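You operate a simulated robot arm through the tools that you are given. There is no shell and no other tool. Be economical: measure what you need, move in short steps, check, and stop when the job is done.

You run a simulated robot arm. Do the job below in one go: nothing can be reset, and whatever is moved stays where it is left.

TASK
Put things in order on the top of the check table. At the end: the white dust mask from the top of the check table stands where the white glue stood; the red tape roll is on the small white board; the white glue from the top of the check table stands where the red tape roll stood; the tall silver block from the top of the check table stands on top of the green pad; whatever was shut is shut again. Leave all else as you found it, and nothing knocked over.

Only the result counts: the job must be done as asked and must still hold three seconds after the hand-in. Knocking over, shifting, dropping, spilling or breaking anything else fails it.

THE ROBOT
A 6-joint arm with a two-finger parallel gripper, fixed in place. Base frame: the origin is at the foot of the arm, x ahead of it, y to its left, z up; the work surface is at about z = 0.9. Readings come in m, degrees, newtons and seconds.
With the tool pointing down near the work surface it reaches from about 0.24 to 0.64 m from the base axis. Its first joint turns from -66.0 to 66.0 degrees. Payload 2.7 kg.
Tool frame: the origin (TCP) lies between the finger pads and is the grasp point; the fingertips stand 0.023 m ahead of it; z points along the fingers, y is the line along which they close. The gripper opens to 0.094 m. The fingers are 0.038 m wide and 0.01 m thick; the gripper's body (0.054 by 0.096 m) begins 0.039 m behind the TCP.
Orientation is told as [roll, pitch, yaw] about the base's x, y, z axes, in that order, counted from this pose: with the fingers straight down and closing along the base's y, the tool's x points along the base's -x, its y along +y and its z along -z.

THE INTERFACE
- The arm moves only by the tool apply_moves. Its argument "targets" is a list of rows, each an object of numbers (a shift or turn left out is 0, a gripper value left out holds the last): "dx", "dy", "dz": the shift along the tool's x, y, z in m; "ax", "ay", "az": the turn, a rotation vector about the tool's x, y, z in rad. In form: [{"dx": .., "dy": .., "dz": .., "ax": .., "ay": .., "az": ..}, ...]. A call has 1 to 10 rows; each row is the pose to reach, as a shift and turn from the pose commanded when the call began, along the tool's axes at that moment. "fingers" is the opening, from 0 (shut) to 1 (fully open), set as the call begins (left out, the last holds). Rows are played at 5 a second. More than 0.05 m and 8.6 degrees between two rows, or a gripper value outside its range, and nothing of the call is played. A pose out of reach is approached as far as the arm can. The call stops where the force on the tool passes 40 N (or 10 N more than at its start, if that is more) or the arm is blocked; 0.2 s more then pass. Each finger travels about 0.045 m/s and halts on what it meets, pressing with about 44 N; the grip force reading is that of the motor and also rises with nothing between the fingers. The clock runs only during rows and for 0.2 s after the last one: add rows that repeat a pose to give the fingers time. It gives the time, the measured TCP pose, the force on the tool (base axes), the opening and the grip force at its end, in the units of the frame above (readings bear some noise).
- Cameras (640 x 400 px; columns grow to the right, rows downward): "scene" is fixed at [0.0761, -0.45, 1.3834]; the picture's right is [0.56, -0.83, 0.00], its down [-0.62, -0.42, -0.66] and it looks along [0.55, 0.37, -0.75] (base axes); focal length 254 px, centre (320, 200). "wrist" rides on the gripper at [-0.039, 0, -0.044] in the tool frame; the picture's right is [0.00, -1.00, 0.00], its down [0.97, 0.00, -0.24] and it looks along [0.24, 0.00, 0.97] (tool axes); focal length 218 px, centre (320, 200). There is no depth. A picture from a camera that has moved, and an enlarged one, comes with that camera's place and axes in the base frame and with its lens. The place of the scene camera against the robot may be out by one fixed shift of up to 0.012 m in any direction.
- snapshot(camera): a new picture of that camera. It takes no simulated time.
- close_up(camera, box): a new picture of the part [left, top, right, bottom] of that camera's present view, enlarged. It takes no simulated time.
- hand_in(): hands the job in; it is judged then, once.

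Go step by step. Nothing tells you positions but the pictures and the camera data: compare them with the known pose of the tool, close in by small moves and look again before you grip or let go. The budget is 120 turns and 68 pictures, counting those below and the enlarged ones. Unless the task says otherwise, let go and move clear before handing in, and close with one line.

The tools are called after "Call:" by a JSON object that holds its "fn" and its "kwargs". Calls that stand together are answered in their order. apply_moves: Moves the arm, as the interface text tells. Its arguments: {"type":"object","properties":{"targets":{"type":"array"},"fingers":{"type":"number"}},"required":["targets"]} The other tools are called the same way: snapshot (camera) takes a picture; close_up (camera, box) takes an enlarged picture of a part of a camera's view; hand_in () hands the job in.

At the start:

```text
time: 0.0
tcp_pos: [0.3823, -0.1553, 1.1414]
ee_rot: [0.1, 0.0, -0.1]
ft_force: [-0.5, -0.2, -0.6]
finger_gap: 0.0942
finger_force: 0.1
```

scene: 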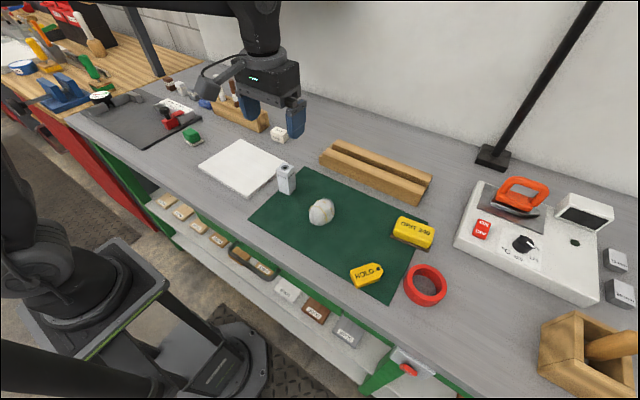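
wrist: 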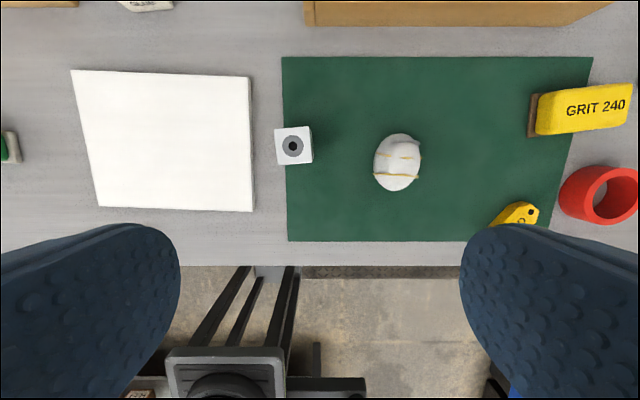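

I see a white mask on the green pad, a whitish upright block at the pad's left edge, a red tape roll at right, and a white board. I need to find the white glue and tall silver block, so I look closer.

Call:
{"fn": "close_up", "kwargs": {"camera": "scene", "box": [140, 60, 340, 185]}}

Call:
{"fn": "close_up", "kwargs": {"camera": "scene", "box": [240, 140, 460, 320]}}

Call:
{"fn": "close_up", "kwargs": {"camera": "scene", "box": [440, 150, 640, 400]}}

```text
3.20 times, centred on (240, 122) of scene
camera zoom: at [0.0761, -0.45, 1.3834], right [0.56, -0.83, 0.0], down [-0.62, -0.42, -0.66], along [0.55, 0.37, -0.75], focal length 814 px, centre (576, 448)
```

zoom: 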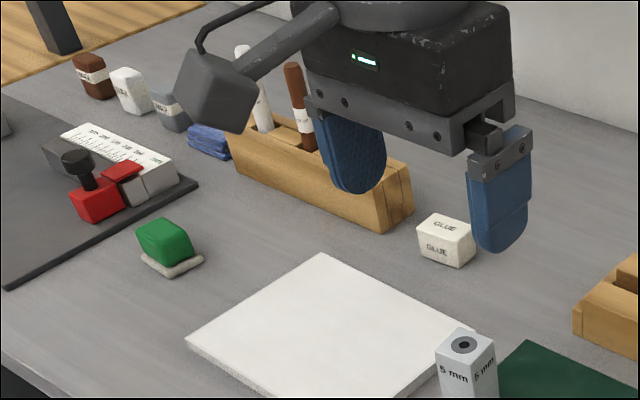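

```text
2.22 times, centred on (350, 230) of scene
camera zoom: at [0.0761, -0.45, 1.3834], right [0.56, -0.83, 0.0], down [-0.62, -0.42, -0.66], along [0.55, 0.37, -0.75], focal length 565 px, centre (253, 133)
```

zoom: 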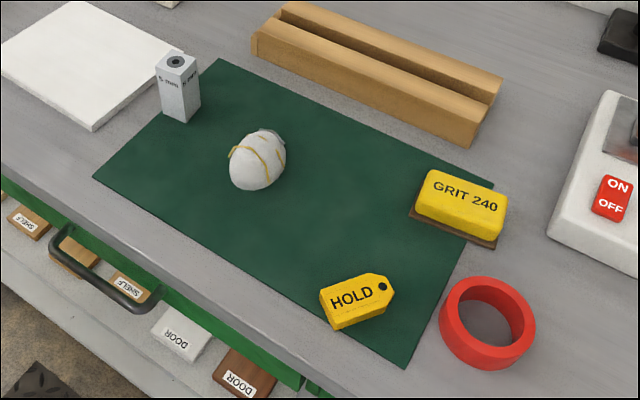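

```text
1.60 times, centred on (540, 275) of scene
camera zoom: at [0.0761, -0.45, 1.3834], right [0.56, -0.83, 0.0], down [-0.62, -0.42, -0.66], along [0.55, 0.37, -0.75], focal length 407 px, centre (-32, 80)
```

zoom: 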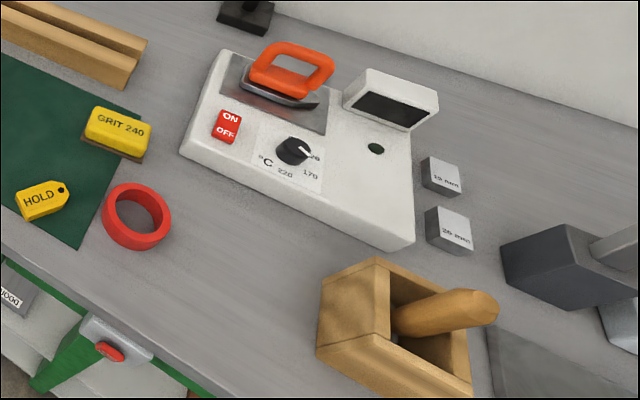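

The tall silver block ("5 mm") is at the pad's left edge, about (0.41,-0.12). The glue is the white "GLUE" cube near (0.57,0.04), the tape is near (0.35,-0.51), and the mask is on the pad near (0.40,-0.25). I go over the tape roll first.

Call:
{"fn": "apply_moves", "kwargs": {"targets": [{"dx": 0.004, "dy": -0.045, "dz": 0.005}, {"dx": 0.008, "dy": -0.09, "dz": 0.01}, {"dx": 0.012, "dy": -0.135, "dz": 0.015}, {"dx": 0.016, "dy": -0.18, "dz": 0.02}, {"dx": 0.02, "dy": -0.225, "dz": 0.025}, {"dx": 0.024, "dy": -0.27, "dz": 0.03}, {"dx": 0.028, "dy": -0.31, "dz": 0.035}, {"dx": 0.03, "dy": -0.35, "dz": 0.04}, {"dx": 0.03, "dy": -0.35, "dz": 0.04}], "fingers": 1}}

Call:
{"fn": "snapshot", "kwargs": {"camera": "wrist"}}

Call:
{"fn": "snapshot", "kwargs": {"camera": "scene"}}

```text
time: 2.0
tcp_pos: [0.3468, -0.4977, 1.0963]
ee_rot: [0.1, 0.0, -0.1]
ft_force: [-1.2, 0.4, 0.1]
finger_gap: 0.0938
finger_force: 0.1
out of reach, approached as far as the arm can: row 8, 9
```

```text
62 pictures are left
camera wrist: at [0.3856, -0.4979, 1.1394], right [0.0, -1.0, 0.0], down [-0.97, 0.0, 0.24], along [-0.24, 0.0, -0.97], focal length 218 px, centre (320, 200)
```

wrist: 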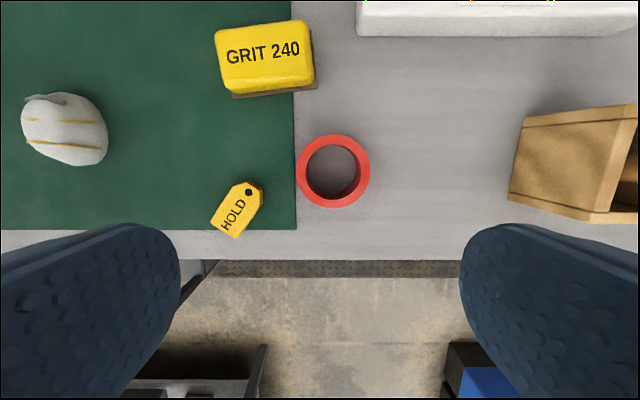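

```text
61 pictures are left
```

scene: 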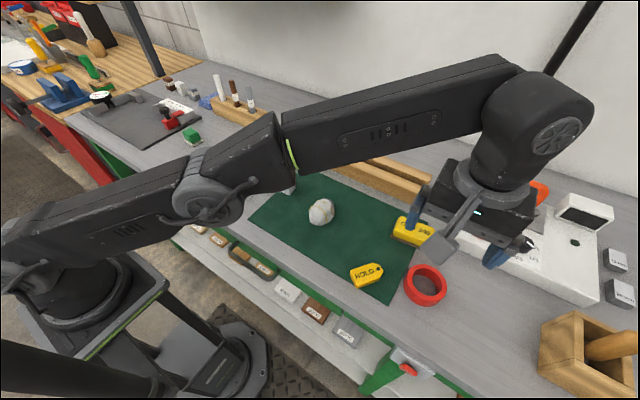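

The roll is about 72 mm across, so it fits between the fingers, and its centre is near (0.362,-0.511). I descend partly and look again.

Call:
{"fn": "apply_moves", "kwargs": {"targets": [{"dz": 0.04}, {"dx": -0.005, "dz": 0.08}, {"dx": -0.008, "dy": -0.005, "dz": 0.1}, {"dx": -0.008, "dy": -0.005, "dz": 0.1}]}}

Call:
{"fn": "snapshot", "kwargs": {"camera": "wrist"}}

```text
time: 3.0
tcp_pos: [0.3524, -0.5005, 0.996]
ee_rot: [0.1, 0.0, 0.0]
ft_force: [0.0, 0.4, -0.8]
finger_gap: 0.0941
finger_force: 0.1
```

```text
60 pictures are left
camera wrist: at [0.3914, -0.5009, 1.0396], right [0.0, -1.0, 0.0], down [-0.97, 0.0, 0.24], along [-0.24, 0.0, -0.97], focal length 218 px, centre (320, 200)
```

wrist: 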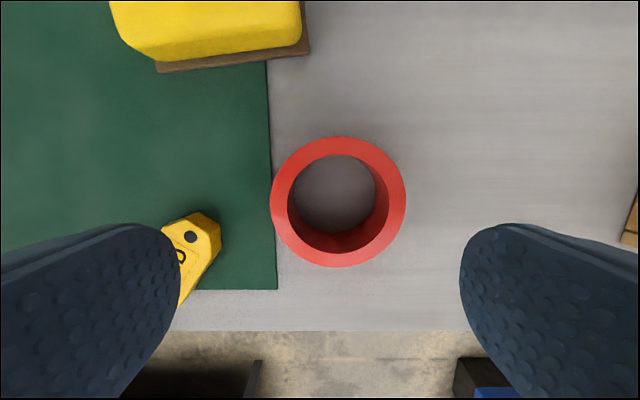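

The roll centre is (0.361,-0.511), its top is at about z 0.922 and its diameter is about 75 mm. I align and descend to grasp it.

Call:
{"fn": "apply_moves", "kwargs": {"targets": [{"dx": -0.009, "dy": -0.0105, "dz": 0.0}, {"dx": -0.009, "dy": -0.0105, "dz": 0.03}, {"dx": -0.009, "dy": -0.0105, "dz": 0.055}, {"dx": -0.009, "dy": -0.0105, "dz": 0.068}, {"dx": -0.009, "dy": -0.0105, "dz": 0.068}]}}

Call:
{"fn": "snapshot", "kwargs": {"camera": "wrist"}}

```text
time: 4.2
tcp_pos: [0.3618, -0.5098, 0.9292]
ee_rot: [0.0, 0.0, -0.1]
ft_force: [-0.2, -0.9, 0.2]
finger_gap: 0.0941
finger_force: 0.1
```

```text
59 pictures are left
camera wrist: at [0.4011, -0.5108, 0.9721], right [0.0, -1.0, 0.0], down [-0.97, 0.0, 0.24], along [-0.24, 0.0, -0.97], focal length 218 px, centre (320, 200)
```

wrist: 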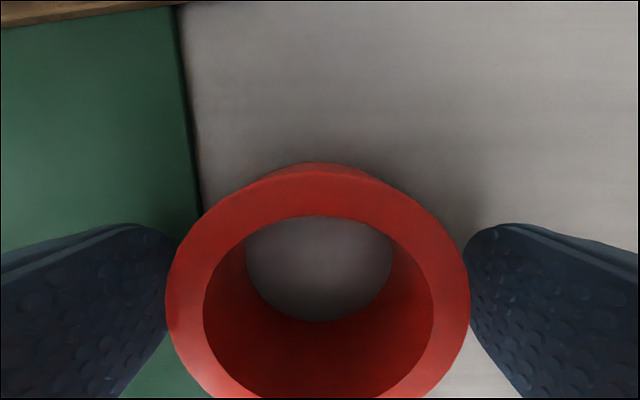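

The roll is centred between the fingers, so I close.

Call:
{"fn": "apply_moves", "kwargs": {"targets": [{"dz": 0}, {"dz": 0}, {"dz": 0}, {"dz": 0}], "fingers": 0}}

```text
time: 5.2
tcp_pos: [0.3615, -0.5111, 0.9292]
ee_rot: [0.1, 0.0, 0.0]
ft_force: [-0.2, -0.7, 1.0]
finger_gap: 0.0658
finger_force: 43.7
```

The roll is held at a gap of 66 mm. I lift it and carry it towards the board, centred near (0.42,0.03).

Call:
{"fn": "apply_moves", "kwargs": {"targets": [{"dz": -0.03}, {"dz": -0.07}, {"dx": 0.0, "dy": 0.03, "dz": -0.1}, {"dx": -0.005, "dy": 0.07, "dz": -0.12}, {"dx": -0.01, "dy": 0.115, "dz": -0.14}, {"dx": -0.015, "dy": 0.16, "dz": -0.15}, {"dx": -0.02, "dy": 0.205, "dz": -0.15}, {"dx": -0.025, "dy": 0.25, "dz": -0.15}]}}

Call:
{"fn": "apply_moves", "kwargs": {"targets": [{"dx": -0.005, "dy": 0.045}, {"dx": -0.01, "dy": 0.09}, {"dx": -0.015, "dy": 0.135}, {"dx": -0.02, "dy": 0.18}, {"dx": -0.025, "dy": 0.225}, {"dx": -0.03, "dy": 0.265}, {"dx": -0.033, "dy": 0.296}, {"dx": -0.033, "dy": 0.296}]}}

Call:
{"fn": "snapshot", "kwargs": {"camera": "wrist"}}

Call:
{"fn": "snapshot", "kwargs": {"camera": "scene"}}

```text
time: 7.0
tcp_pos: [0.3866, -0.2598, 1.079]
ee_rot: [0.0, 0.0, -0.1]
ft_force: [-0.2, 0.4, -0.6]
finger_gap: 0.0657
finger_force: 43.9
```

```text
time: 8.8
tcp_pos: [0.4195, 0.0342, 1.0782]
ee_rot: [0.0, 0.0, -0.1]
ft_force: [0.1, -0.1, -0.2]
finger_gap: 0.0657
finger_force: 43.9
```

```text
58 pictures are left
camera wrist: at [0.4592, 0.0341, 1.1217], right [0.0, -1.0, 0.0], down [-0.97, 0.0, 0.24], along [-0.24, 0.0, -0.97], focal length 218 px, centre (320, 200)
```

wrist: 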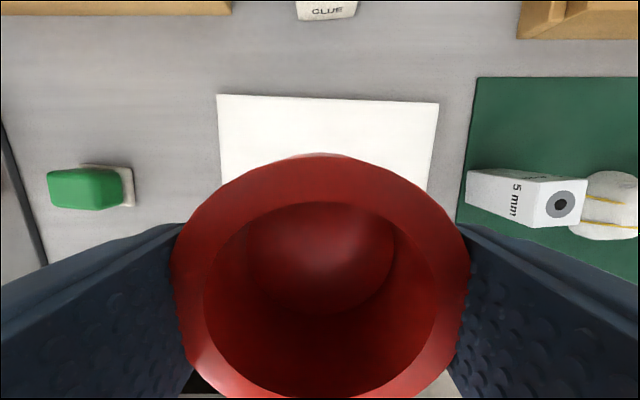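

```text
57 pictures are left
```

scene: 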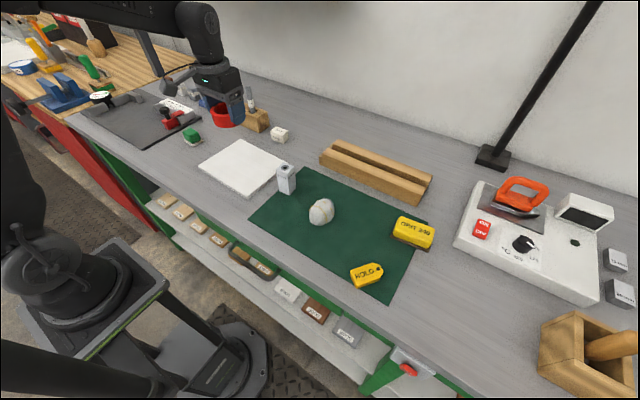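

The roll is above the board. I lower it most of the way, then in small steps; I also look closely at the block's base and the green item.

Call:
{"fn": "apply_moves", "kwargs": {"targets": [{"dz": 0.04}, {"dz": 0.08}, {"dz": 0.115}, {"dz": 0.12}, {"dz": 0.12}]}}

Call:
{"fn": "close_up", "kwargs": {"camera": "scene", "box": [250, 145, 350, 225]}}

Call:
{"fn": "close_up", "kwargs": {"camera": "scene", "box": [150, 70, 300, 190]}}

```text
time: 10.0
tcp_pos: [0.4186, 0.0344, 0.9572]
ee_rot: [0.0, -0.1, 0.0]
ft_force: [-0.2, -0.4, -1.4]
finger_gap: 0.0656
finger_force: 43.8
```

```text
5.00 times, centred on (300, 185) of scene
camera zoom: at [0.0761, -0.45, 1.3834], right [0.56, -0.83, 0.0], down [-0.62, -0.42, -0.66], along [0.55, 0.37, -0.75], focal length 1272 px, centre (420, 275)
```

zoom: 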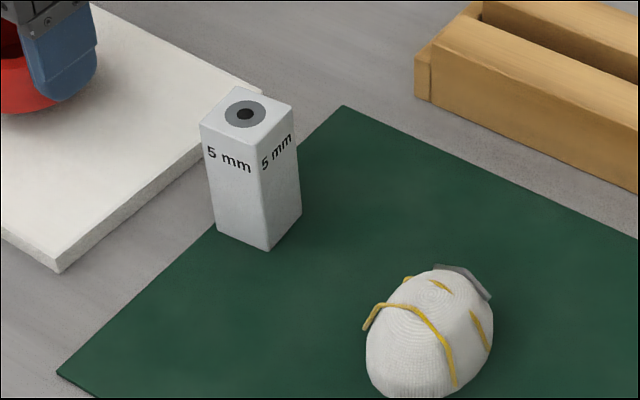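

```text
3.33 times, centred on (225, 130) of scene
camera zoom: at [0.0761, -0.45, 1.3834], right [0.56, -0.83, 0.0], down [-0.62, -0.42, -0.66], along [0.55, 0.37, -0.75], focal length 848 px, centre (637, 433)
```

zoom: 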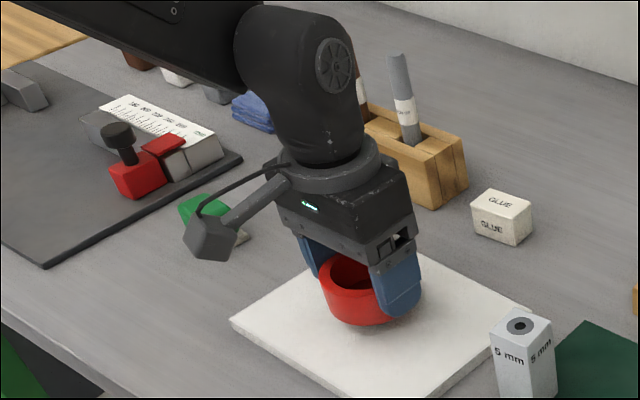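

The tall block already seems to stand just inside the green mat's edge, so I must check what the "green pad" is. First I set the roll down gently.

Call:
{"fn": "apply_moves", "kwargs": {"targets": [{"dz": 0.005}, {"dz": 0.008}, {"dz": 0.011}, {"dz": 0.013}, {"dz": 0.015}]}}

Call:
{"fn": "close_up", "kwargs": {"camera": "scene", "box": [190, 80, 290, 160]}}

```text
time: 11.2
tcp_pos: [0.4194, 0.0346, 0.9439]
ee_rot: [0.0, 0.0, 0.0]
ft_force: [-0.1, 0.4, -0.7]
finger_gap: 0.0658
finger_force: 44.1
```

```text
5.00 times, centred on (240, 120) of scene
camera zoom: at [0.0761, -0.45, 1.3834], right [0.56, -0.83, 0.0], down [-0.62, -0.42, -0.66], along [0.55, 0.37, -0.75], focal length 1272 px, centre (720, 600)
```

zoom: 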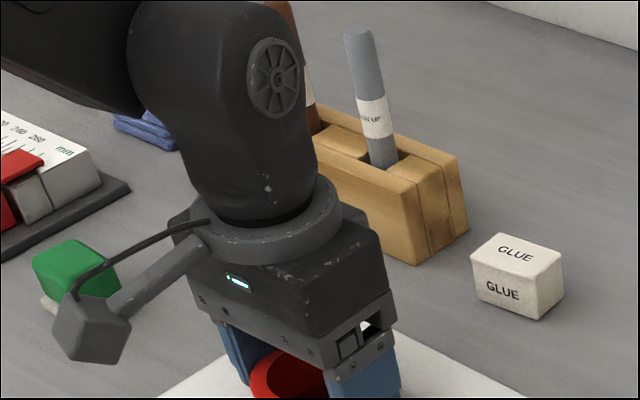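

No contact yet; I continue in small steps.

Call:
{"fn": "apply_moves", "kwargs": {"targets": [{"dz": 0.002}, {"dz": 0.004}, {"dz": 0.005}, {"dz": 0.006}, {"dz": 0.006}]}}

```text
time: 12.4
tcp_pos: [0.4193, 0.0353, 0.941]
ee_rot: [0.0, -0.3, 0.2]
ft_force: [-7.1, -3.7, 32.7]
finger_gap: 0.0656
finger_force: 44.4
```

Contact was made at about 0.941. I ease off slightly, release and go up.

Call:
{"fn": "apply_moves", "kwargs": {"targets": [{"dz": -0.001}, {"dz": -0.002}, {"dz": -0.003}, {"dz": -0.003}]}}

Call:
{"fn": "apply_moves", "kwargs": {"targets": [{"dz": 0}, {"dz": 0}, {"dz": 0}], "fingers": 1}}

Call:
{"fn": "apply_moves", "kwargs": {"targets": [{"dz": -0.03}, {"dz": -0.07}, {"dz": -0.11}, {"dz": -0.14}, {"dz": -0.14, "dy": 0.04}, {"dz": -0.14, "dy": 0.08}, {"dz": -0.14, "dy": 0.12}, {"dz": -0.14, "dy": 0.12}]}}

Call:
{"fn": "snapshot", "kwargs": {"camera": "wrist"}}

Call:
{"fn": "snapshot", "kwargs": {"camera": "scene"}}

```text
time: 13.4
tcp_pos: [0.4191, 0.0349, 0.9401]
ee_rot: [-0.1, 0.0, -0.1]
ft_force: [1.5, 0.8, 4.9]
finger_gap: 0.0658
finger_force: 44.3
```

```text
time: 14.2
tcp_pos: [0.4192, 0.0351, 0.9408]
ee_rot: [0.0, 0.1, 0.0]
ft_force: [0.3, -0.6, 0.8]
finger_gap: 0.0941
finger_force: 0.0
```

```text
time: 16.0
tcp_pos: [0.421, 0.1533, 1.0829]
ee_rot: [0.0, 0.1, 0.0]
ft_force: [0.6, -0.5, 0.7]
finger_gap: 0.0939
finger_force: 0.1
```

```text
53 pictures are left
camera wrist: at [0.4595, 0.1541, 1.1269], right [0.0, -1.0, 0.0], down [-0.97, 0.0, 0.24], along [-0.24, 0.0, -0.97], focal length 218 px, centre (320, 200)
```

wrist: 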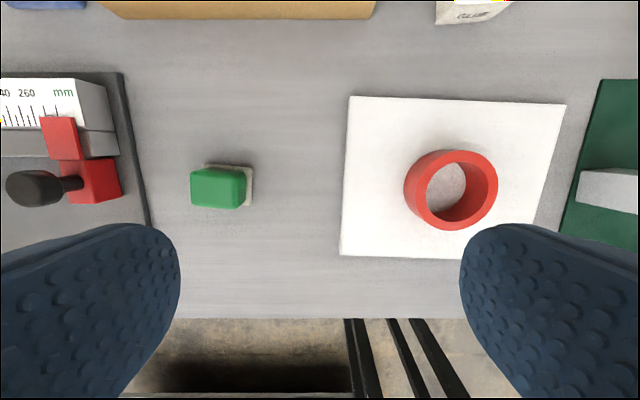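

```text
52 pictures are left
```

scene: 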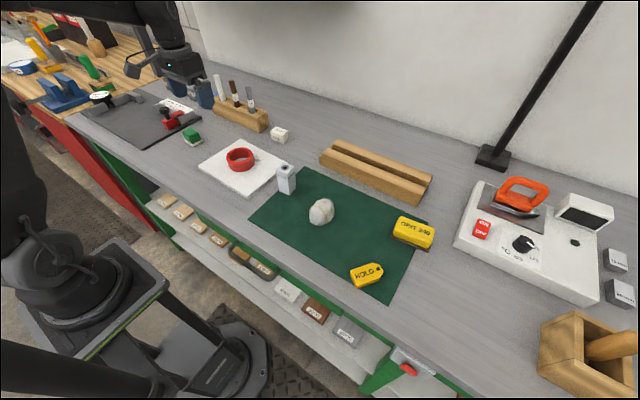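

The tape is on the board. I look closely at the green object and the block's base to settle what the "green pad" is.

Call:
{"fn": "close_up", "kwargs": {"camera": "wrist", "box": [170, 140, 280, 230]}}

Call:
{"fn": "close_up", "kwargs": {"camera": "scene", "box": [165, 115, 225, 155]}}

Call:
{"fn": "close_up", "kwargs": {"camera": "scene", "box": [260, 155, 320, 205]}}

```text
4.44 times, centred on (225, 185) of wrist
camera zoom: at [0.4595, 0.1541, 1.1269], right [0.0, -1.0, 0.0], down [-0.97, 0.0, 0.24], along [-0.24, 0.0, -0.97], focal length 970 px, centre (742, 267)
```

zoom: 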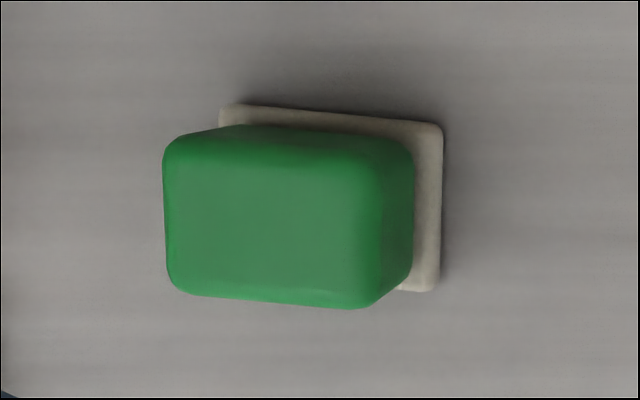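

```text
10.00 times, centred on (195, 135) of scene
camera zoom: at [0.0761, -0.45, 1.3834], right [0.56, -0.83, 0.0], down [-0.62, -0.42, -0.66], along [0.55, 0.37, -0.75], focal length 2544 px, centre (1570, 850)
```

zoom: 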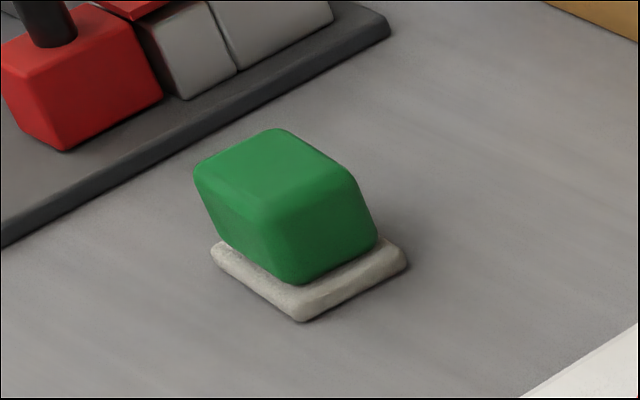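

```text
8.00 times, centred on (290, 180) of scene
camera zoom: at [0.0761, -0.45, 1.3834], right [0.56, -0.83, 0.0], down [-0.62, -0.42, -0.66], along [0.55, 0.37, -0.75], focal length 2036 px, centre (560, 360)
```

zoom: 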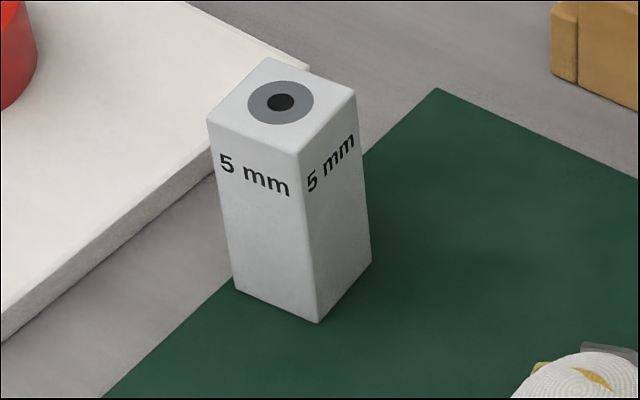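

The green item is a small rounded box on a felt base, and the large mat is thin. I want to read the small labelled things at the back left and on the shelves, to be sure about "glue" and "silver block".

Call:
{"fn": "close_up", "kwargs": {"camera": "scene", "box": [150, 65, 230, 115]}}

Call:
{"fn": "close_up", "kwargs": {"camera": "scene", "box": [150, 185, 370, 350]}}

Call:
{"fn": "close_up", "kwargs": {"camera": "scene", "box": [580, 230, 640, 320]}}

```text
8.00 times, centred on (190, 90) of scene
camera zoom: at [0.0761, -0.45, 1.3834], right [0.56, -0.83, 0.0], down [-0.62, -0.42, -0.66], along [0.55, 0.37, -0.75], focal length 2036 px, centre (1360, 1080)
```

zoom: 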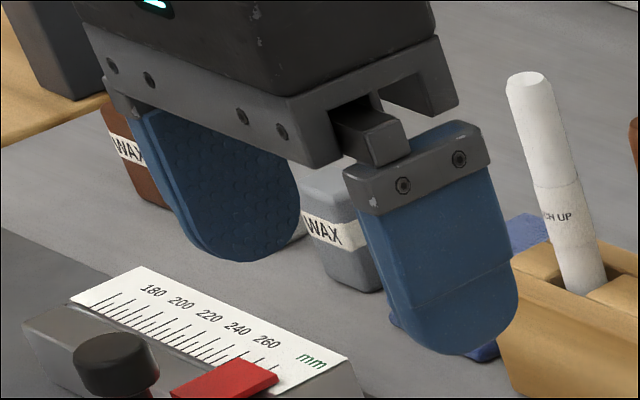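

```text
2.42 times, centred on (260, 268) of scene
camera zoom: at [0.0761, -0.45, 1.3834], right [0.56, -0.83, 0.0], down [-0.62, -0.42, -0.66], along [0.55, 0.37, -0.75], focal length 617 px, centre (466, 36)
```

zoom: 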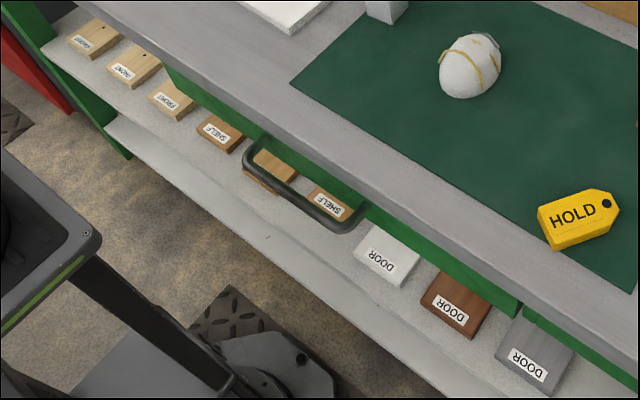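

```text
4.44 times, centred on (610, 275) of scene
camera zoom: at [0.0761, -0.45, 1.3834], right [0.56, -0.83, 0.0], down [-0.62, -0.42, -0.66], along [0.55, 0.37, -0.75], focal length 1131 px, centre (-969, -133)
```

zoom: 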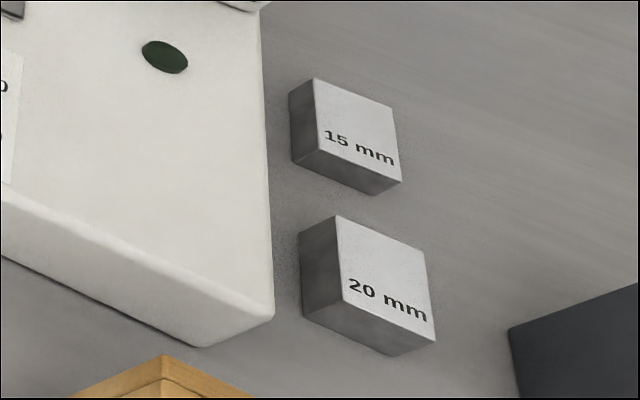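

The silver block is the "5 mm" one. I judge "the green pad" to be the small felt-based green pad: the block already stands on the thin mat, which is just decor. Next is the glue; I move over it from the right side, clear of the pens.

Call:
{"fn": "apply_moves", "kwargs": {"targets": [{"dy": -0.045}, {"dy": -0.09}, {"dy": -0.118, "dx": -0.02}, {"dy": -0.118, "dx": -0.06}, {"dy": -0.118, "dx": -0.1}, {"dy": -0.118, "dx": -0.135}, {"dy": -0.118, "dx": -0.135, "dz": 0.03}, {"dy": -0.118, "dx": -0.135, "dz": 0.03}]}}

Call:
{"fn": "snapshot", "kwargs": {"camera": "wrist"}}

```text
time: 17.8
tcp_pos: [0.5557, 0.0366, 1.0537]
ee_rot: [0.1, 0.0, 0.0]
ft_force: [-0.5, 0.6, 0.0]
finger_gap: 0.094
finger_force: 0.1
```

```text
45 pictures are left
camera wrist: at [0.5948, 0.0366, 1.0966], right [0.0, -1.0, 0.0], down [-0.97, 0.0, 0.24], along [-0.24, 0.0, -0.97], focal length 218 px, centre (320, 200)
```

wrist: 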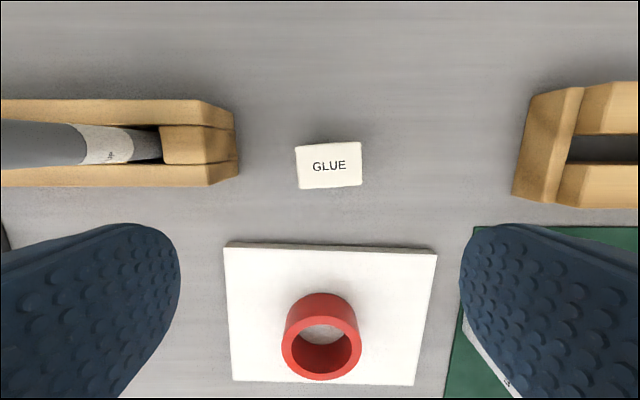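

The glue's top is centred near (0.582,0.030) and is about 50 x 34 mm. The rack end is near on the left, so I narrow the fingers to 70 mm, align and lower.

Call:
{"fn": "apply_moves", "kwargs": {"targets": [{"dx": -0.013, "dy": -0.0035}, {"dx": -0.026, "dy": -0.0066}, {"dx": -0.026, "dy": -0.0066, "dz": 0.03}, {"dx": -0.026, "dy": -0.0066, "dz": 0.055}, {"dx": -0.026, "dy": -0.0066, "dz": 0.055}], "fingers": 0.75}}

Call:
{"fn": "snapshot", "kwargs": {"camera": "wrist"}}

```text
time: 19.0
tcp_pos: [0.582, 0.0298, 0.9973]
ee_rot: [0.0, -0.1, 0.0]
ft_force: [0.0, 0.6, 0.6]
finger_gap: 0.0706
finger_force: 0.0
```

```text
44 pictures are left
camera wrist: at [0.6208, 0.0301, 1.0394], right [0.0, -1.0, 0.0], down [-0.97, 0.0, 0.24], along [-0.24, 0.0, -0.97], focal length 218 px, centre (320, 200)
```

wrist: 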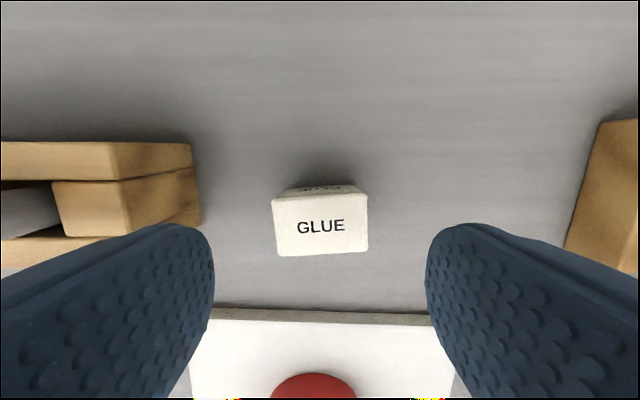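

The glue is centred at (0.583,0.030) with its top at about z 0.937. I descend and grip.

Call:
{"fn": "apply_moves", "kwargs": {"targets": [{"dx": -0.001, "dz": 0.03}, {"dx": -0.001, "dz": 0.055}, {"dx": -0.001, "dz": 0.066}, {"dx": -0.001, "dz": 0.066}]}}

Call:
{"fn": "apply_moves", "kwargs": {"targets": [{"dz": 0}, {"dz": 0}, {"dz": 0}, {"dz": 0}], "fingers": 0}}

Call:
{"fn": "snapshot", "kwargs": {"camera": "wrist"}}

```text
time: 20.0
tcp_pos: [0.5815, 0.0302, 0.9298]
ee_rot: [0.0, 0.0, 0.0]
ft_force: [0.5, -0.4, -0.3]
finger_gap: 0.0705
finger_force: 0.1
```

```text
time: 21.0
tcp_pos: [0.5811, 0.0303, 0.9298]
ee_rot: [0.0, 0.0, 0.0]
ft_force: [-0.6, -0.3, -0.9]
finger_gap: 0.0492
finger_force: 43.6
```

```text
43 pictures are left
camera wrist: at [0.6211, 0.0304, 0.9734], right [0.0, -1.0, 0.0], down [-0.97, 0.0, 0.24], along [-0.24, 0.0, -0.97], focal length 218 px, centre (320, 200)
```

wrist: 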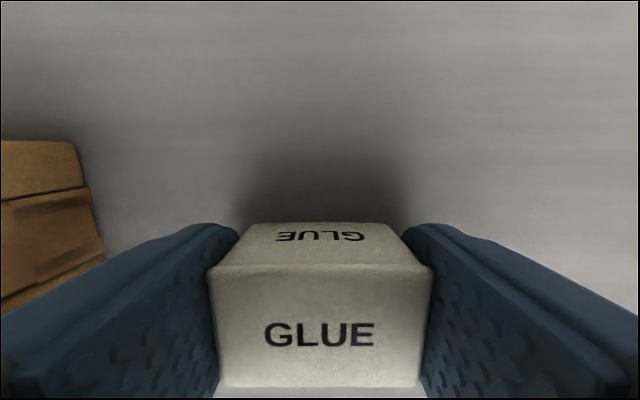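

The glue is held. I lift it and carry it towards the tape's old spot (0.364,-0.511).

Call:
{"fn": "apply_moves", "kwargs": {"targets": [{"dz": -0.03}, {"dz": -0.07}, {"dz": -0.11}, {"dz": -0.14, "dx": 0.01, "dy": -0.01}, {"dz": -0.14, "dx": 0.035, "dy": -0.045}, {"dz": -0.14, "dx": 0.06, "dy": -0.085}, {"dz": -0.14, "dx": 0.085, "dy": -0.125}, {"dz": -0.14, "dx": 0.105, "dy": -0.165}, {"dz": -0.14, "dx": 0.12, "dy": -0.21}, {"dz": -0.14, "dx": 0.135, "dy": -0.255}]}}

Call:
{"fn": "apply_moves", "kwargs": {"targets": [{"dx": 0.012, "dy": -0.045}, {"dx": 0.024, "dy": -0.09}, {"dx": 0.036, "dy": -0.135}, {"dx": 0.048, "dy": -0.18, "dz": 0.01}, {"dx": 0.06, "dy": -0.22, "dz": 0.03}, {"dx": 0.072, "dy": -0.26, "dz": 0.055}, {"dx": 0.082, "dy": -0.286, "dz": 0.08}, {"dx": 0.082, "dy": -0.286, "dz": 0.08}]}}

Call:
{"fn": "snapshot", "kwargs": {"camera": "wrist"}}

```text
time: 23.2
tcp_pos: [0.4456, -0.2255, 1.0697]
ee_rot: [0.0, -0.1, 0.0]
ft_force: [0.4, 0.1, -1.3]
finger_gap: 0.0489
finger_force: 44.2
```

```text
time: 25.0
tcp_pos: [0.3653, -0.5088, 0.9903]
ee_rot: [0.0, 0.0, 0.1]
ft_force: [-1.1, -0.2, -0.4]
finger_gap: 0.0492
finger_force: 43.7
```

```text
42 pictures are left
camera wrist: at [0.4029, -0.5085, 1.0328], right [0.0, -1.0, 0.0], down [-0.97, 0.0, 0.24], along [-0.24, 0.0, -0.97], focal length 218 px, centre (320, 200)
```

wrist: 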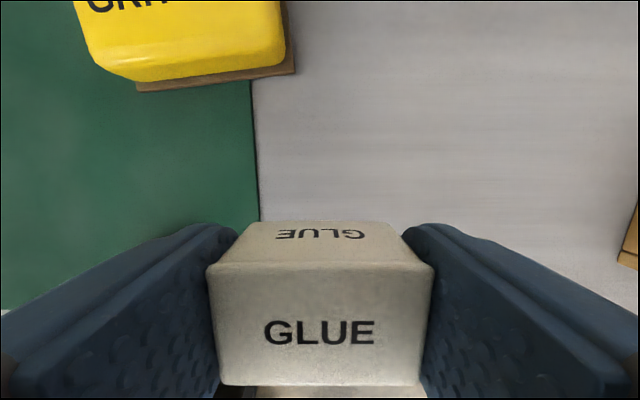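

I lower it to the same height it was gripped at, nearly to contact, and check.

Call:
{"fn": "apply_moves", "kwargs": {"targets": [{"dz": 0.03, "dy": -0.001}, {"dz": 0.05, "dy": -0.001}, {"dz": 0.057, "dy": -0.001}, {"dz": 0.06, "dy": -0.001}, {"dz": 0.06, "dy": -0.001}]}}

```text
time: 26.2
tcp_pos: [0.3632, -0.5101, 0.9293]
ee_rot: [0.1, -0.1, 0.0]
ft_force: [-0.8, 0.0, 1.5]
finger_gap: 0.049
finger_force: 43.8
```

Call:
{"fn": "apply_moves", "kwargs": {"targets": [{"dz": 0}, {"dz": 0}, {"dz": 0}], "fingers": 0.75}}

Call:
{"fn": "apply_moves", "kwargs": {"targets": [{"dz": -0.03}, {"dz": -0.07}, {"dz": -0.1, "dy": 0.02}, {"dz": -0.12, "dy": 0.06}, {"dz": -0.12, "dy": 0.105}, {"dz": -0.12, "dx": -0.01, "dy": 0.15}, {"dz": -0.12, "dx": -0.02, "dy": 0.195}, {"dz": -0.12, "dx": -0.03, "dy": 0.24}, {"dz": -0.12, "dx": -0.035, "dy": 0.263}, {"dz": -0.12, "dx": -0.035, "dy": 0.263}], "fingers": 1}}

Call:
{"fn": "snapshot", "kwargs": {"camera": "wrist"}}

Call:
{"fn": "snapshot", "kwargs": {"camera": "scene"}}

```text
time: 27.0
tcp_pos: [0.3643, -0.5109, 0.9296]
ee_rot: [0.0, 0.0, 0.1]
ft_force: [0.0, 0.6, -0.1]
finger_gap: 0.0705
finger_force: 0.0
```

```text
time: 29.2
tcp_pos: [0.3997, -0.247, 1.0495]
ee_rot: [-0.1, 0.0, 0.0]
ft_force: [0.6, -0.9, 0.7]
finger_gap: 0.0941
finger_force: 0.0
```

```text
41 pictures are left
camera wrist: at [0.4387, -0.2466, 1.0927], right [0.0, -1.0, 0.0], down [-0.97, 0.0, 0.24], along [-0.24, 0.0, -0.97], focal length 218 px, centre (320, 200)
```

wrist: 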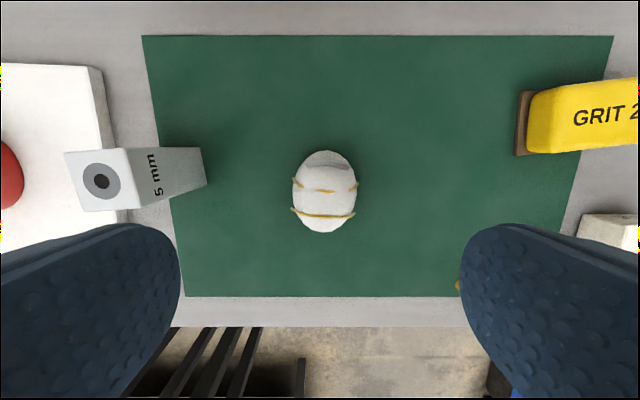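

```text
40 pictures are left
```

scene: 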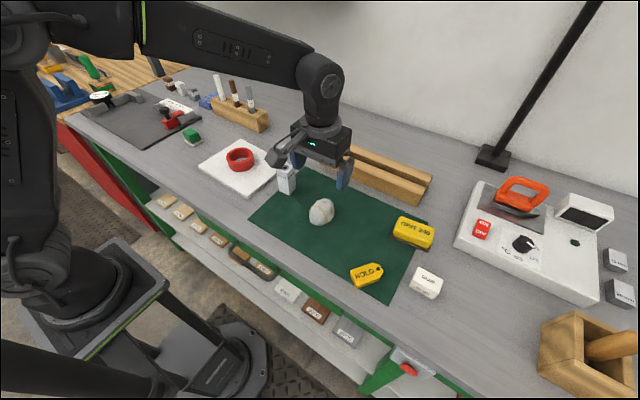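

The glue is in place. The mask is centred near (0.404,-0.250); I align over it and lower a bit for a second look.

Call:
{"fn": "apply_moves", "kwargs": {"targets": [{"dx": -0.004, "dy": -0.003, "dz": 0.03}, {"dx": -0.004, "dy": -0.003, "dz": 0.065}, {"dx": -0.004, "dy": -0.003, "dz": 0.065}]}}

Call:
{"fn": "snapshot", "kwargs": {"camera": "wrist"}}

Call:
{"fn": "close_up", "kwargs": {"camera": "scene", "box": [280, 175, 360, 235]}}

```text
time: 30.0
tcp_pos: [0.4026, -0.2501, 0.9832]
ee_rot: [0.0, 0.0, -0.2]
ft_force: [-0.4, -0.5, 0.3]
finger_gap: 0.094
finger_force: 0.1
```

```text
39 pictures are left
camera wrist: at [0.4421, -0.2498, 1.0275], right [0.0, -1.0, 0.0], down [-0.97, 0.0, 0.24], along [-0.24, 0.0, -0.97], focal length 218 px, centre (320, 200)
```

wrist: 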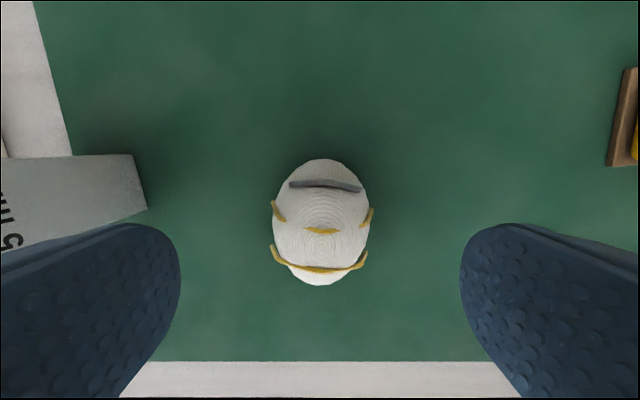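

```text
6.67 times, centred on (320, 205) of scene
camera zoom: at [0.0761, -0.45, 1.3834], right [0.56, -0.83, 0.0], down [-0.62, -0.42, -0.66], along [0.55, 0.37, -0.75], focal length 1696 px, centre (320, 167)
```

zoom: 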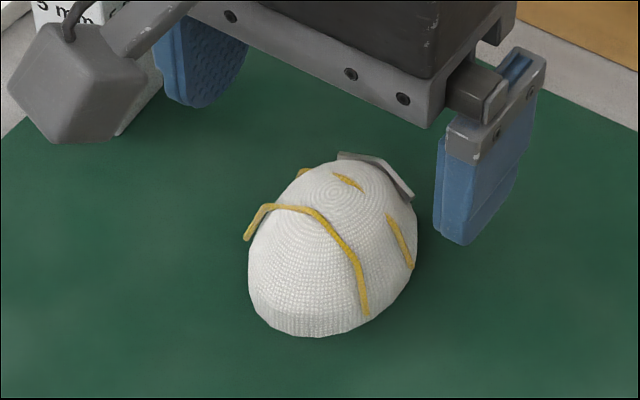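

The dome mask is well centred, and I grip it low, at TCP z of about 0.927.

Call:
{"fn": "apply_moves", "kwargs": {"targets": [{"dz": 0.03}, {"dz": 0.05}, {"dz": 0.056}, {"dz": 0.056}]}}

Call:
{"fn": "apply_moves", "kwargs": {"targets": [{"dz": 0}, {"dz": 0}, {"dz": 0}, {"dz": 0}, {"dz": 0}], "fingers": 0.3}}

Call:
{"fn": "snapshot", "kwargs": {"camera": "wrist"}}

```text
time: 31.0
tcp_pos: [0.4044, -0.2512, 0.9276]
ee_rot: [0.0, 0.0, -0.1]
ft_force: [0.5, -0.2, -0.6]
finger_gap: 0.0941
finger_force: 0.0
```

```text
time: 32.2
tcp_pos: [0.4046, -0.2508, 0.9281]
ee_rot: [0.1, 0.1, 0.0]
ft_force: [0.7, 0.0, 0.0]
finger_gap: 0.054
finger_force: 44.2
```

```text
37 pictures are left
camera wrist: at [0.4441, -0.2511, 0.9712], right [0.0, -1.0, 0.0], down [-0.97, 0.0, 0.24], along [-0.24, 0.0, -0.97], focal length 218 px, centre (320, 200)
```

wrist: 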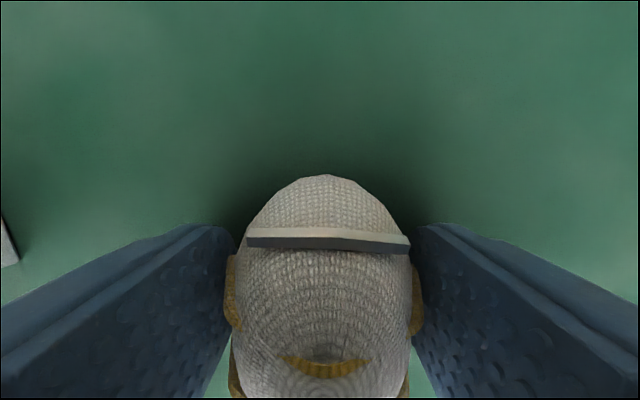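

The mask is held (54 mm). I lift and carry it to the glue's old spot (0.581,0.030).

Call:
{"fn": "apply_moves", "kwargs": {"targets": [{"dz": -0.03}, {"dz": -0.07}, {"dz": -0.11}, {"dz": -0.14, "dx": -0.01, "dy": 0.015}, {"dz": -0.14, "dx": -0.035, "dy": 0.055}, {"dz": -0.14, "dx": -0.06, "dy": 0.095}, {"dz": -0.14, "dx": -0.085, "dy": 0.135}, {"dz": -0.14, "dx": -0.11, "dy": 0.175}, {"dz": -0.14, "dx": -0.135, "dy": 0.215}, {"dz": -0.14, "dx": -0.155, "dy": 0.25}]}}

Call:
{"fn": "apply_moves", "kwargs": {"targets": [{"dx": -0.012, "dy": 0.018}, {"dx": -0.0215, "dy": 0.031}, {"dx": -0.0215, "dy": 0.031, "dz": 0.04}, {"dx": -0.0215, "dy": 0.031, "dz": 0.08}, {"dx": -0.0215, "dy": 0.031, "dz": 0.08}]}}

Call:
{"fn": "snapshot", "kwargs": {"camera": "wrist"}}

Call:
{"fn": "close_up", "kwargs": {"camera": "scene", "box": [200, 80, 320, 170]}}

```text
time: 34.4
tcp_pos: [0.5586, 0.0007, 1.0707]
ee_rot: [0.1, 0.0, 0.1]
ft_force: [-0.6, 1.1, -0.4]
finger_gap: 0.0534
finger_force: 44.2
```

```text
time: 35.6
tcp_pos: [0.5784, 0.0304, 0.9895]
ee_rot: [0.0, -0.1, 0.0]
ft_force: [0.0, 0.0, 0.0]
finger_gap: 0.0532
finger_force: 44.0
```

```text
36 pictures are left
camera wrist: at [0.6172, 0.0302, 1.0332], right [0.0, -1.0, 0.0], down [-0.97, 0.0, 0.24], along [-0.24, 0.0, -0.97], focal length 218 px, centre (320, 200)
```

wrist: 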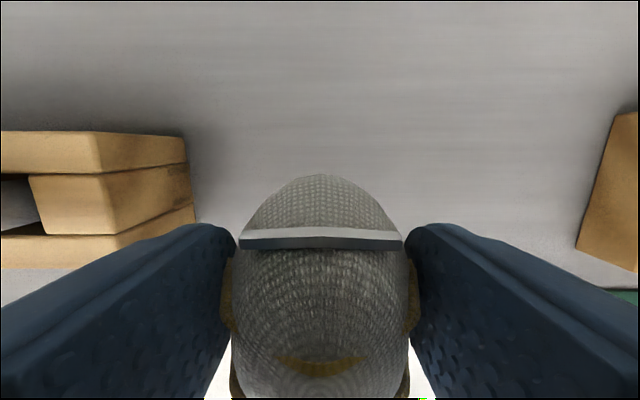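

```text
4.44 times, centred on (260, 125) of scene
camera zoom: at [0.0761, -0.45, 1.3834], right [0.56, -0.83, 0.0], down [-0.62, -0.42, -0.66], along [0.55, 0.37, -0.75], focal length 1131 px, centre (587, 533)
```

zoom: 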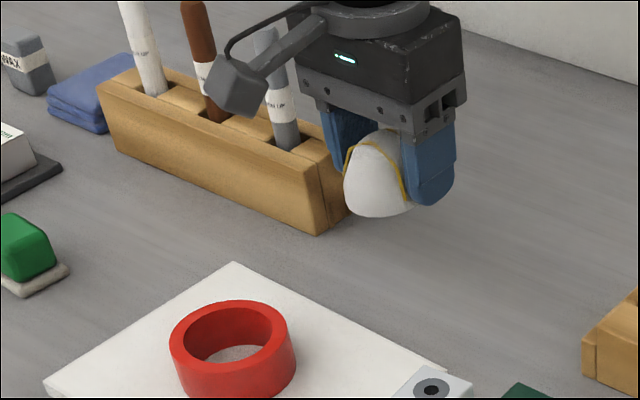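

The mask is still well held. I lower it to the table with small final steps.

Call:
{"fn": "apply_moves", "kwargs": {"targets": [{"dz": 0.03, "dx": -0.002}, {"dz": 0.05, "dx": -0.002}, {"dz": 0.057, "dx": -0.002}, {"dz": 0.06, "dx": -0.002}, {"dz": 0.062, "dx": -0.002}, {"dz": 0.062, "dx": -0.002}]}}

```text
time: 37.0
tcp_pos: [0.5815, 0.0278, 0.9277]
ee_rot: [0.0, 0.0, 0.0]
ft_force: [0.2, 0.8, 0.7]
finger_gap: 0.0515
finger_force: 44.0
```

Call:
{"fn": "apply_moves", "kwargs": {"targets": [{"dz": 0.001}, {"dz": 0.002}, {"dz": 0.002}]}}

Call:
{"fn": "close_up", "kwargs": {"camera": "scene", "box": [240, 100, 320, 160]}}

```text
time: 37.8
tcp_pos: [0.5827, 0.0294, 0.9262]
ee_rot: [0.0, 0.0, 0.0]
ft_force: [0.9, 0.9, -0.2]
finger_gap: 0.0513
finger_force: 43.7
```

```text
6.67 times, centred on (280, 130) of scene
camera zoom: at [0.0761, -0.45, 1.3834], right [0.56, -0.83, 0.0], down [-0.62, -0.42, -0.66], along [0.55, 0.37, -0.75], focal length 1696 px, centre (587, 667)
```

zoom: 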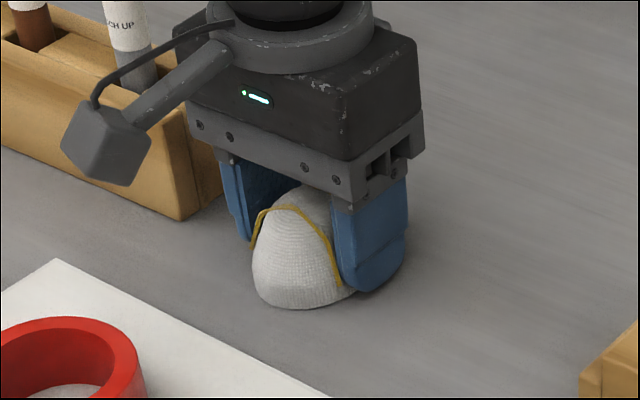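

The mask looks seated on the table. I release to 70 mm, go up and look.

Call:
{"fn": "apply_moves", "kwargs": {"targets": [{"dz": 0}, {"dz": 0}, {"dz": 0}], "fingers": 0.75}}

Call:
{"fn": "apply_moves", "kwargs": {"targets": [{"dz": -0.03}, {"dz": -0.07}, {"dz": -0.11}, {"dz": -0.14}, {"dz": -0.15, "dx": 0.03, "dy": -0.02}, {"dz": -0.15, "dx": 0.06, "dy": -0.05}, {"dz": -0.15, "dx": 0.09, "dy": -0.085}, {"dz": -0.15, "dx": 0.12, "dy": -0.12}, {"dz": -0.15, "dx": 0.145, "dy": -0.15}, {"dz": -0.15, "dx": 0.145, "dy": -0.15}]}}

Call:
{"fn": "snapshot", "kwargs": {"camera": "wrist"}}

Call:
{"fn": "snapshot", "kwargs": {"camera": "scene"}}

```text
time: 38.6
tcp_pos: [0.5815, 0.0302, 0.926]
ee_rot: [0.0, 0.0, 0.1]
ft_force: [0.4, -1.2, 1.1]
finger_gap: 0.0704
finger_force: 0.2
```

```text
time: 40.8
tcp_pos: [0.4379, -0.1205, 1.075]
ee_rot: [-0.1, -0.2, 0.0]
ft_force: [-0.9, -0.5, -0.3]
finger_gap: 0.0707
finger_force: 0.0
```

```text
33 pictures are left
camera wrist: at [0.4766, -0.1201, 1.1182], right [0.0, -1.0, 0.0], down [-0.97, 0.0, 0.24], along [-0.24, 0.0, -0.97], focal length 218 px, centre (320, 200)
```

wrist: 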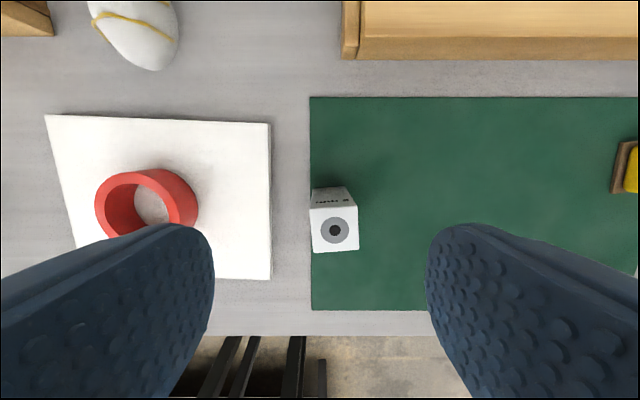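

```text
32 pictures are left
```

scene: 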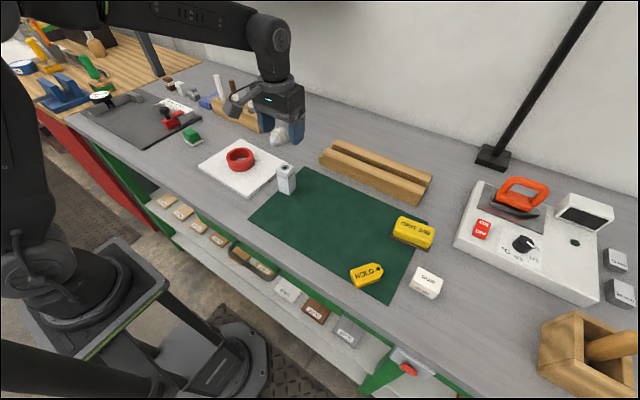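

The mask stands at the glue spot. Now the tall block, near (0.418,-0.130); I align over it and lower for a check.

Call:
{"fn": "apply_moves", "kwargs": {"targets": [{"dx": 0.01, "dy": -0.005, "dz": 0.0}, {"dx": 0.02, "dy": -0.0095, "dz": 0.02}, {"dx": 0.02, "dy": -0.0095, "dz": 0.04}, {"dx": 0.02, "dy": -0.0095, "dz": 0.04}]}}

Call:
{"fn": "snapshot", "kwargs": {"camera": "wrist"}}

```text
time: 41.8
tcp_pos: [0.4159, -0.1291, 1.0352]
ee_rot: [0.0, 0.0, 0.0]
ft_force: [-0.1, -0.1, -0.4]
finger_gap: 0.0704
finger_force: 0.0
```

```text
31 pictures are left
camera wrist: at [0.4553, -0.1293, 1.0786], right [0.0, -1.0, 0.0], down [-0.97, 0.0, 0.24], along [-0.24, 0.0, -0.97], focal length 218 px, centre (320, 200)
```

wrist: 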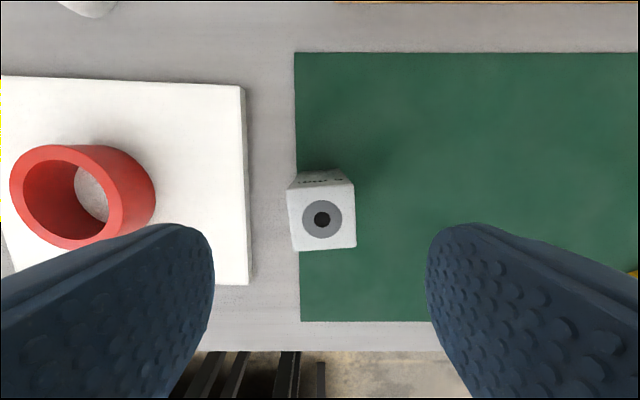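

The block's top is centred at (0.419,-0.130), about 35 mm wide, with its top at z of about 0.968. I descend and grip it at mid-height.

Call:
{"fn": "apply_moves", "kwargs": {"targets": [{"dx": -0.003, "dy": -0.0013, "dz": 0.02}, {"dx": -0.003, "dy": -0.0013, "dz": 0.06}, {"dx": -0.003, "dy": -0.0013, "dz": 0.088}, {"dx": -0.003, "dy": -0.0013, "dz": 0.088}]}}

Call:
{"fn": "apply_moves", "kwargs": {"targets": [{"dz": 0}, {"dz": 0}, {"dz": 0}, {"dz": 0}, {"dz": 0}], "fingers": 0.2}}

Call:
{"fn": "snapshot", "kwargs": {"camera": "wrist"}}

```text
time: 42.8
tcp_pos: [0.4173, -0.1314, 0.949]
ee_rot: [0.0, 0.0, 0.0]
ft_force: [-0.3, -0.6, 0.2]
finger_gap: 0.0707
finger_force: 0.1
```

```text
time: 44.0
tcp_pos: [0.4181, -0.1312, 0.949]
ee_rot: [0.0, -0.2, 0.1]
ft_force: [2.2, 1.4, 0.9]
finger_gap: 0.0329
finger_force: 44.1
```

```text
30 pictures are left
camera wrist: at [0.4573, -0.1312, 0.993], right [0.0, -1.0, 0.0], down [-0.97, 0.0, 0.24], along [-0.24, 0.0, -0.97], focal length 218 px, centre (320, 200)
```

wrist: 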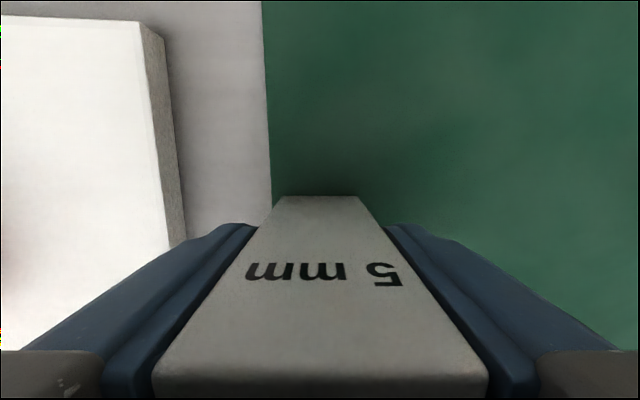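

The block is held (33 mm wide). I lift it and carry it towards the small green pad near (0.42,0.25), stopping short of it so the camera can see it.

Call:
{"fn": "apply_moves", "kwargs": {"targets": [{"dz": -0.03}, {"dz": -0.07}, {"dz": -0.11}, {"dz": -0.12, "dx": 0.007, "dy": 0.045}, {"dz": -0.12, "dx": 0.014, "dy": 0.09}, {"dz": -0.12, "dx": 0.021, "dy": 0.135}, {"dz": -0.12, "dx": 0.028, "dy": 0.18}, {"dz": -0.12, "dx": 0.035, "dy": 0.225}, {"dz": -0.12, "dx": 0.042, "dy": 0.27}, {"dz": -0.12, "dx": 0.049, "dy": 0.315}]}}

Call:
{"fn": "apply_moves", "kwargs": {"targets": [{"dx": 0.012, "dy": 0.03}, {"dx": 0.023, "dy": 0.065}, {"dx": 0.023, "dy": 0.065}]}}

Call:
{"fn": "snapshot", "kwargs": {"camera": "wrist"}}

Call:
{"fn": "snapshot", "kwargs": {"camera": "scene"}}

```text
time: 46.2
tcp_pos: [0.3724, 0.1843, 1.0661]
ee_rot: [0.1, 0.0, 0.0]
ft_force: [0.7, 0.0, -2.4]
finger_gap: 0.0328
finger_force: 43.7
```

```text
time: 47.0
tcp_pos: [0.3484, 0.2481, 1.0646]
ee_rot: [0.0, 0.0, 0.0]
ft_force: [-0.4, 0.1, -1.7]
finger_gap: 0.0326
finger_force: 43.9
```

```text
29 pictures are left
camera wrist: at [0.3872, 0.248, 1.1092], right [0.0, -1.0, 0.0], down [-0.97, 0.0, 0.24], along [-0.24, 0.0, -0.97], focal length 218 px, centre (320, 200)
```

wrist: 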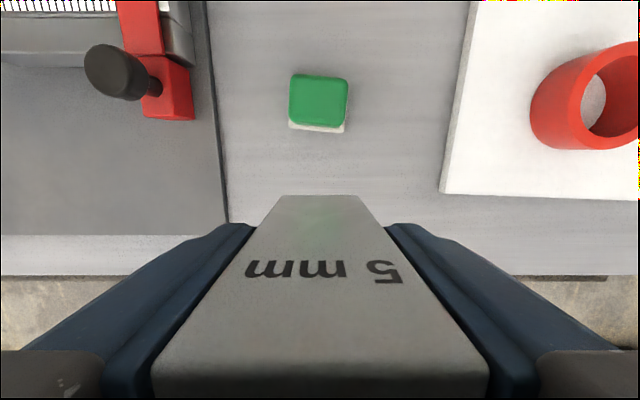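

```text
28 pictures are left
```

scene: 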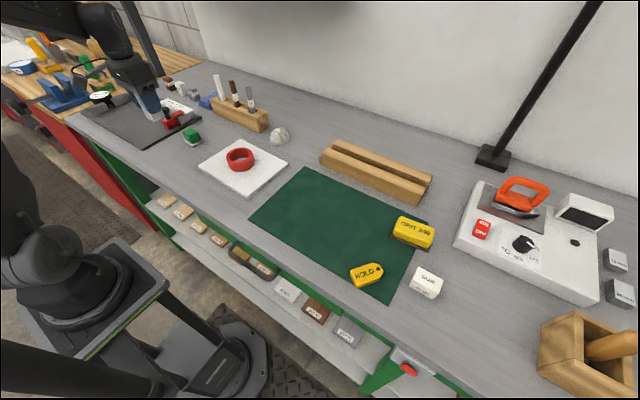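

I zoom in on the pad to fix its centre and turn.

Call:
{"fn": "close_up", "kwargs": {"camera": "wrist", "box": [270, 55, 370, 145]}}

```text
4.44 times, centred on (320, 100) of wrist
camera zoom: at [0.3872, 0.248, 1.1092], right [0.0, -1.0, 0.0], down [-0.97, 0.0, 0.24], along [-0.24, 0.0, -0.97], focal length 970 px, centre (320, 644)
```

zoom: 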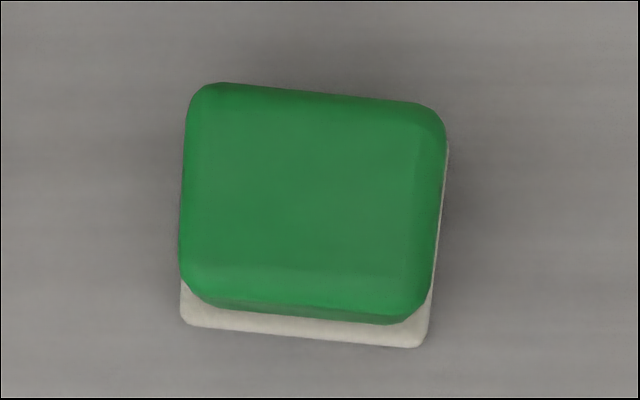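

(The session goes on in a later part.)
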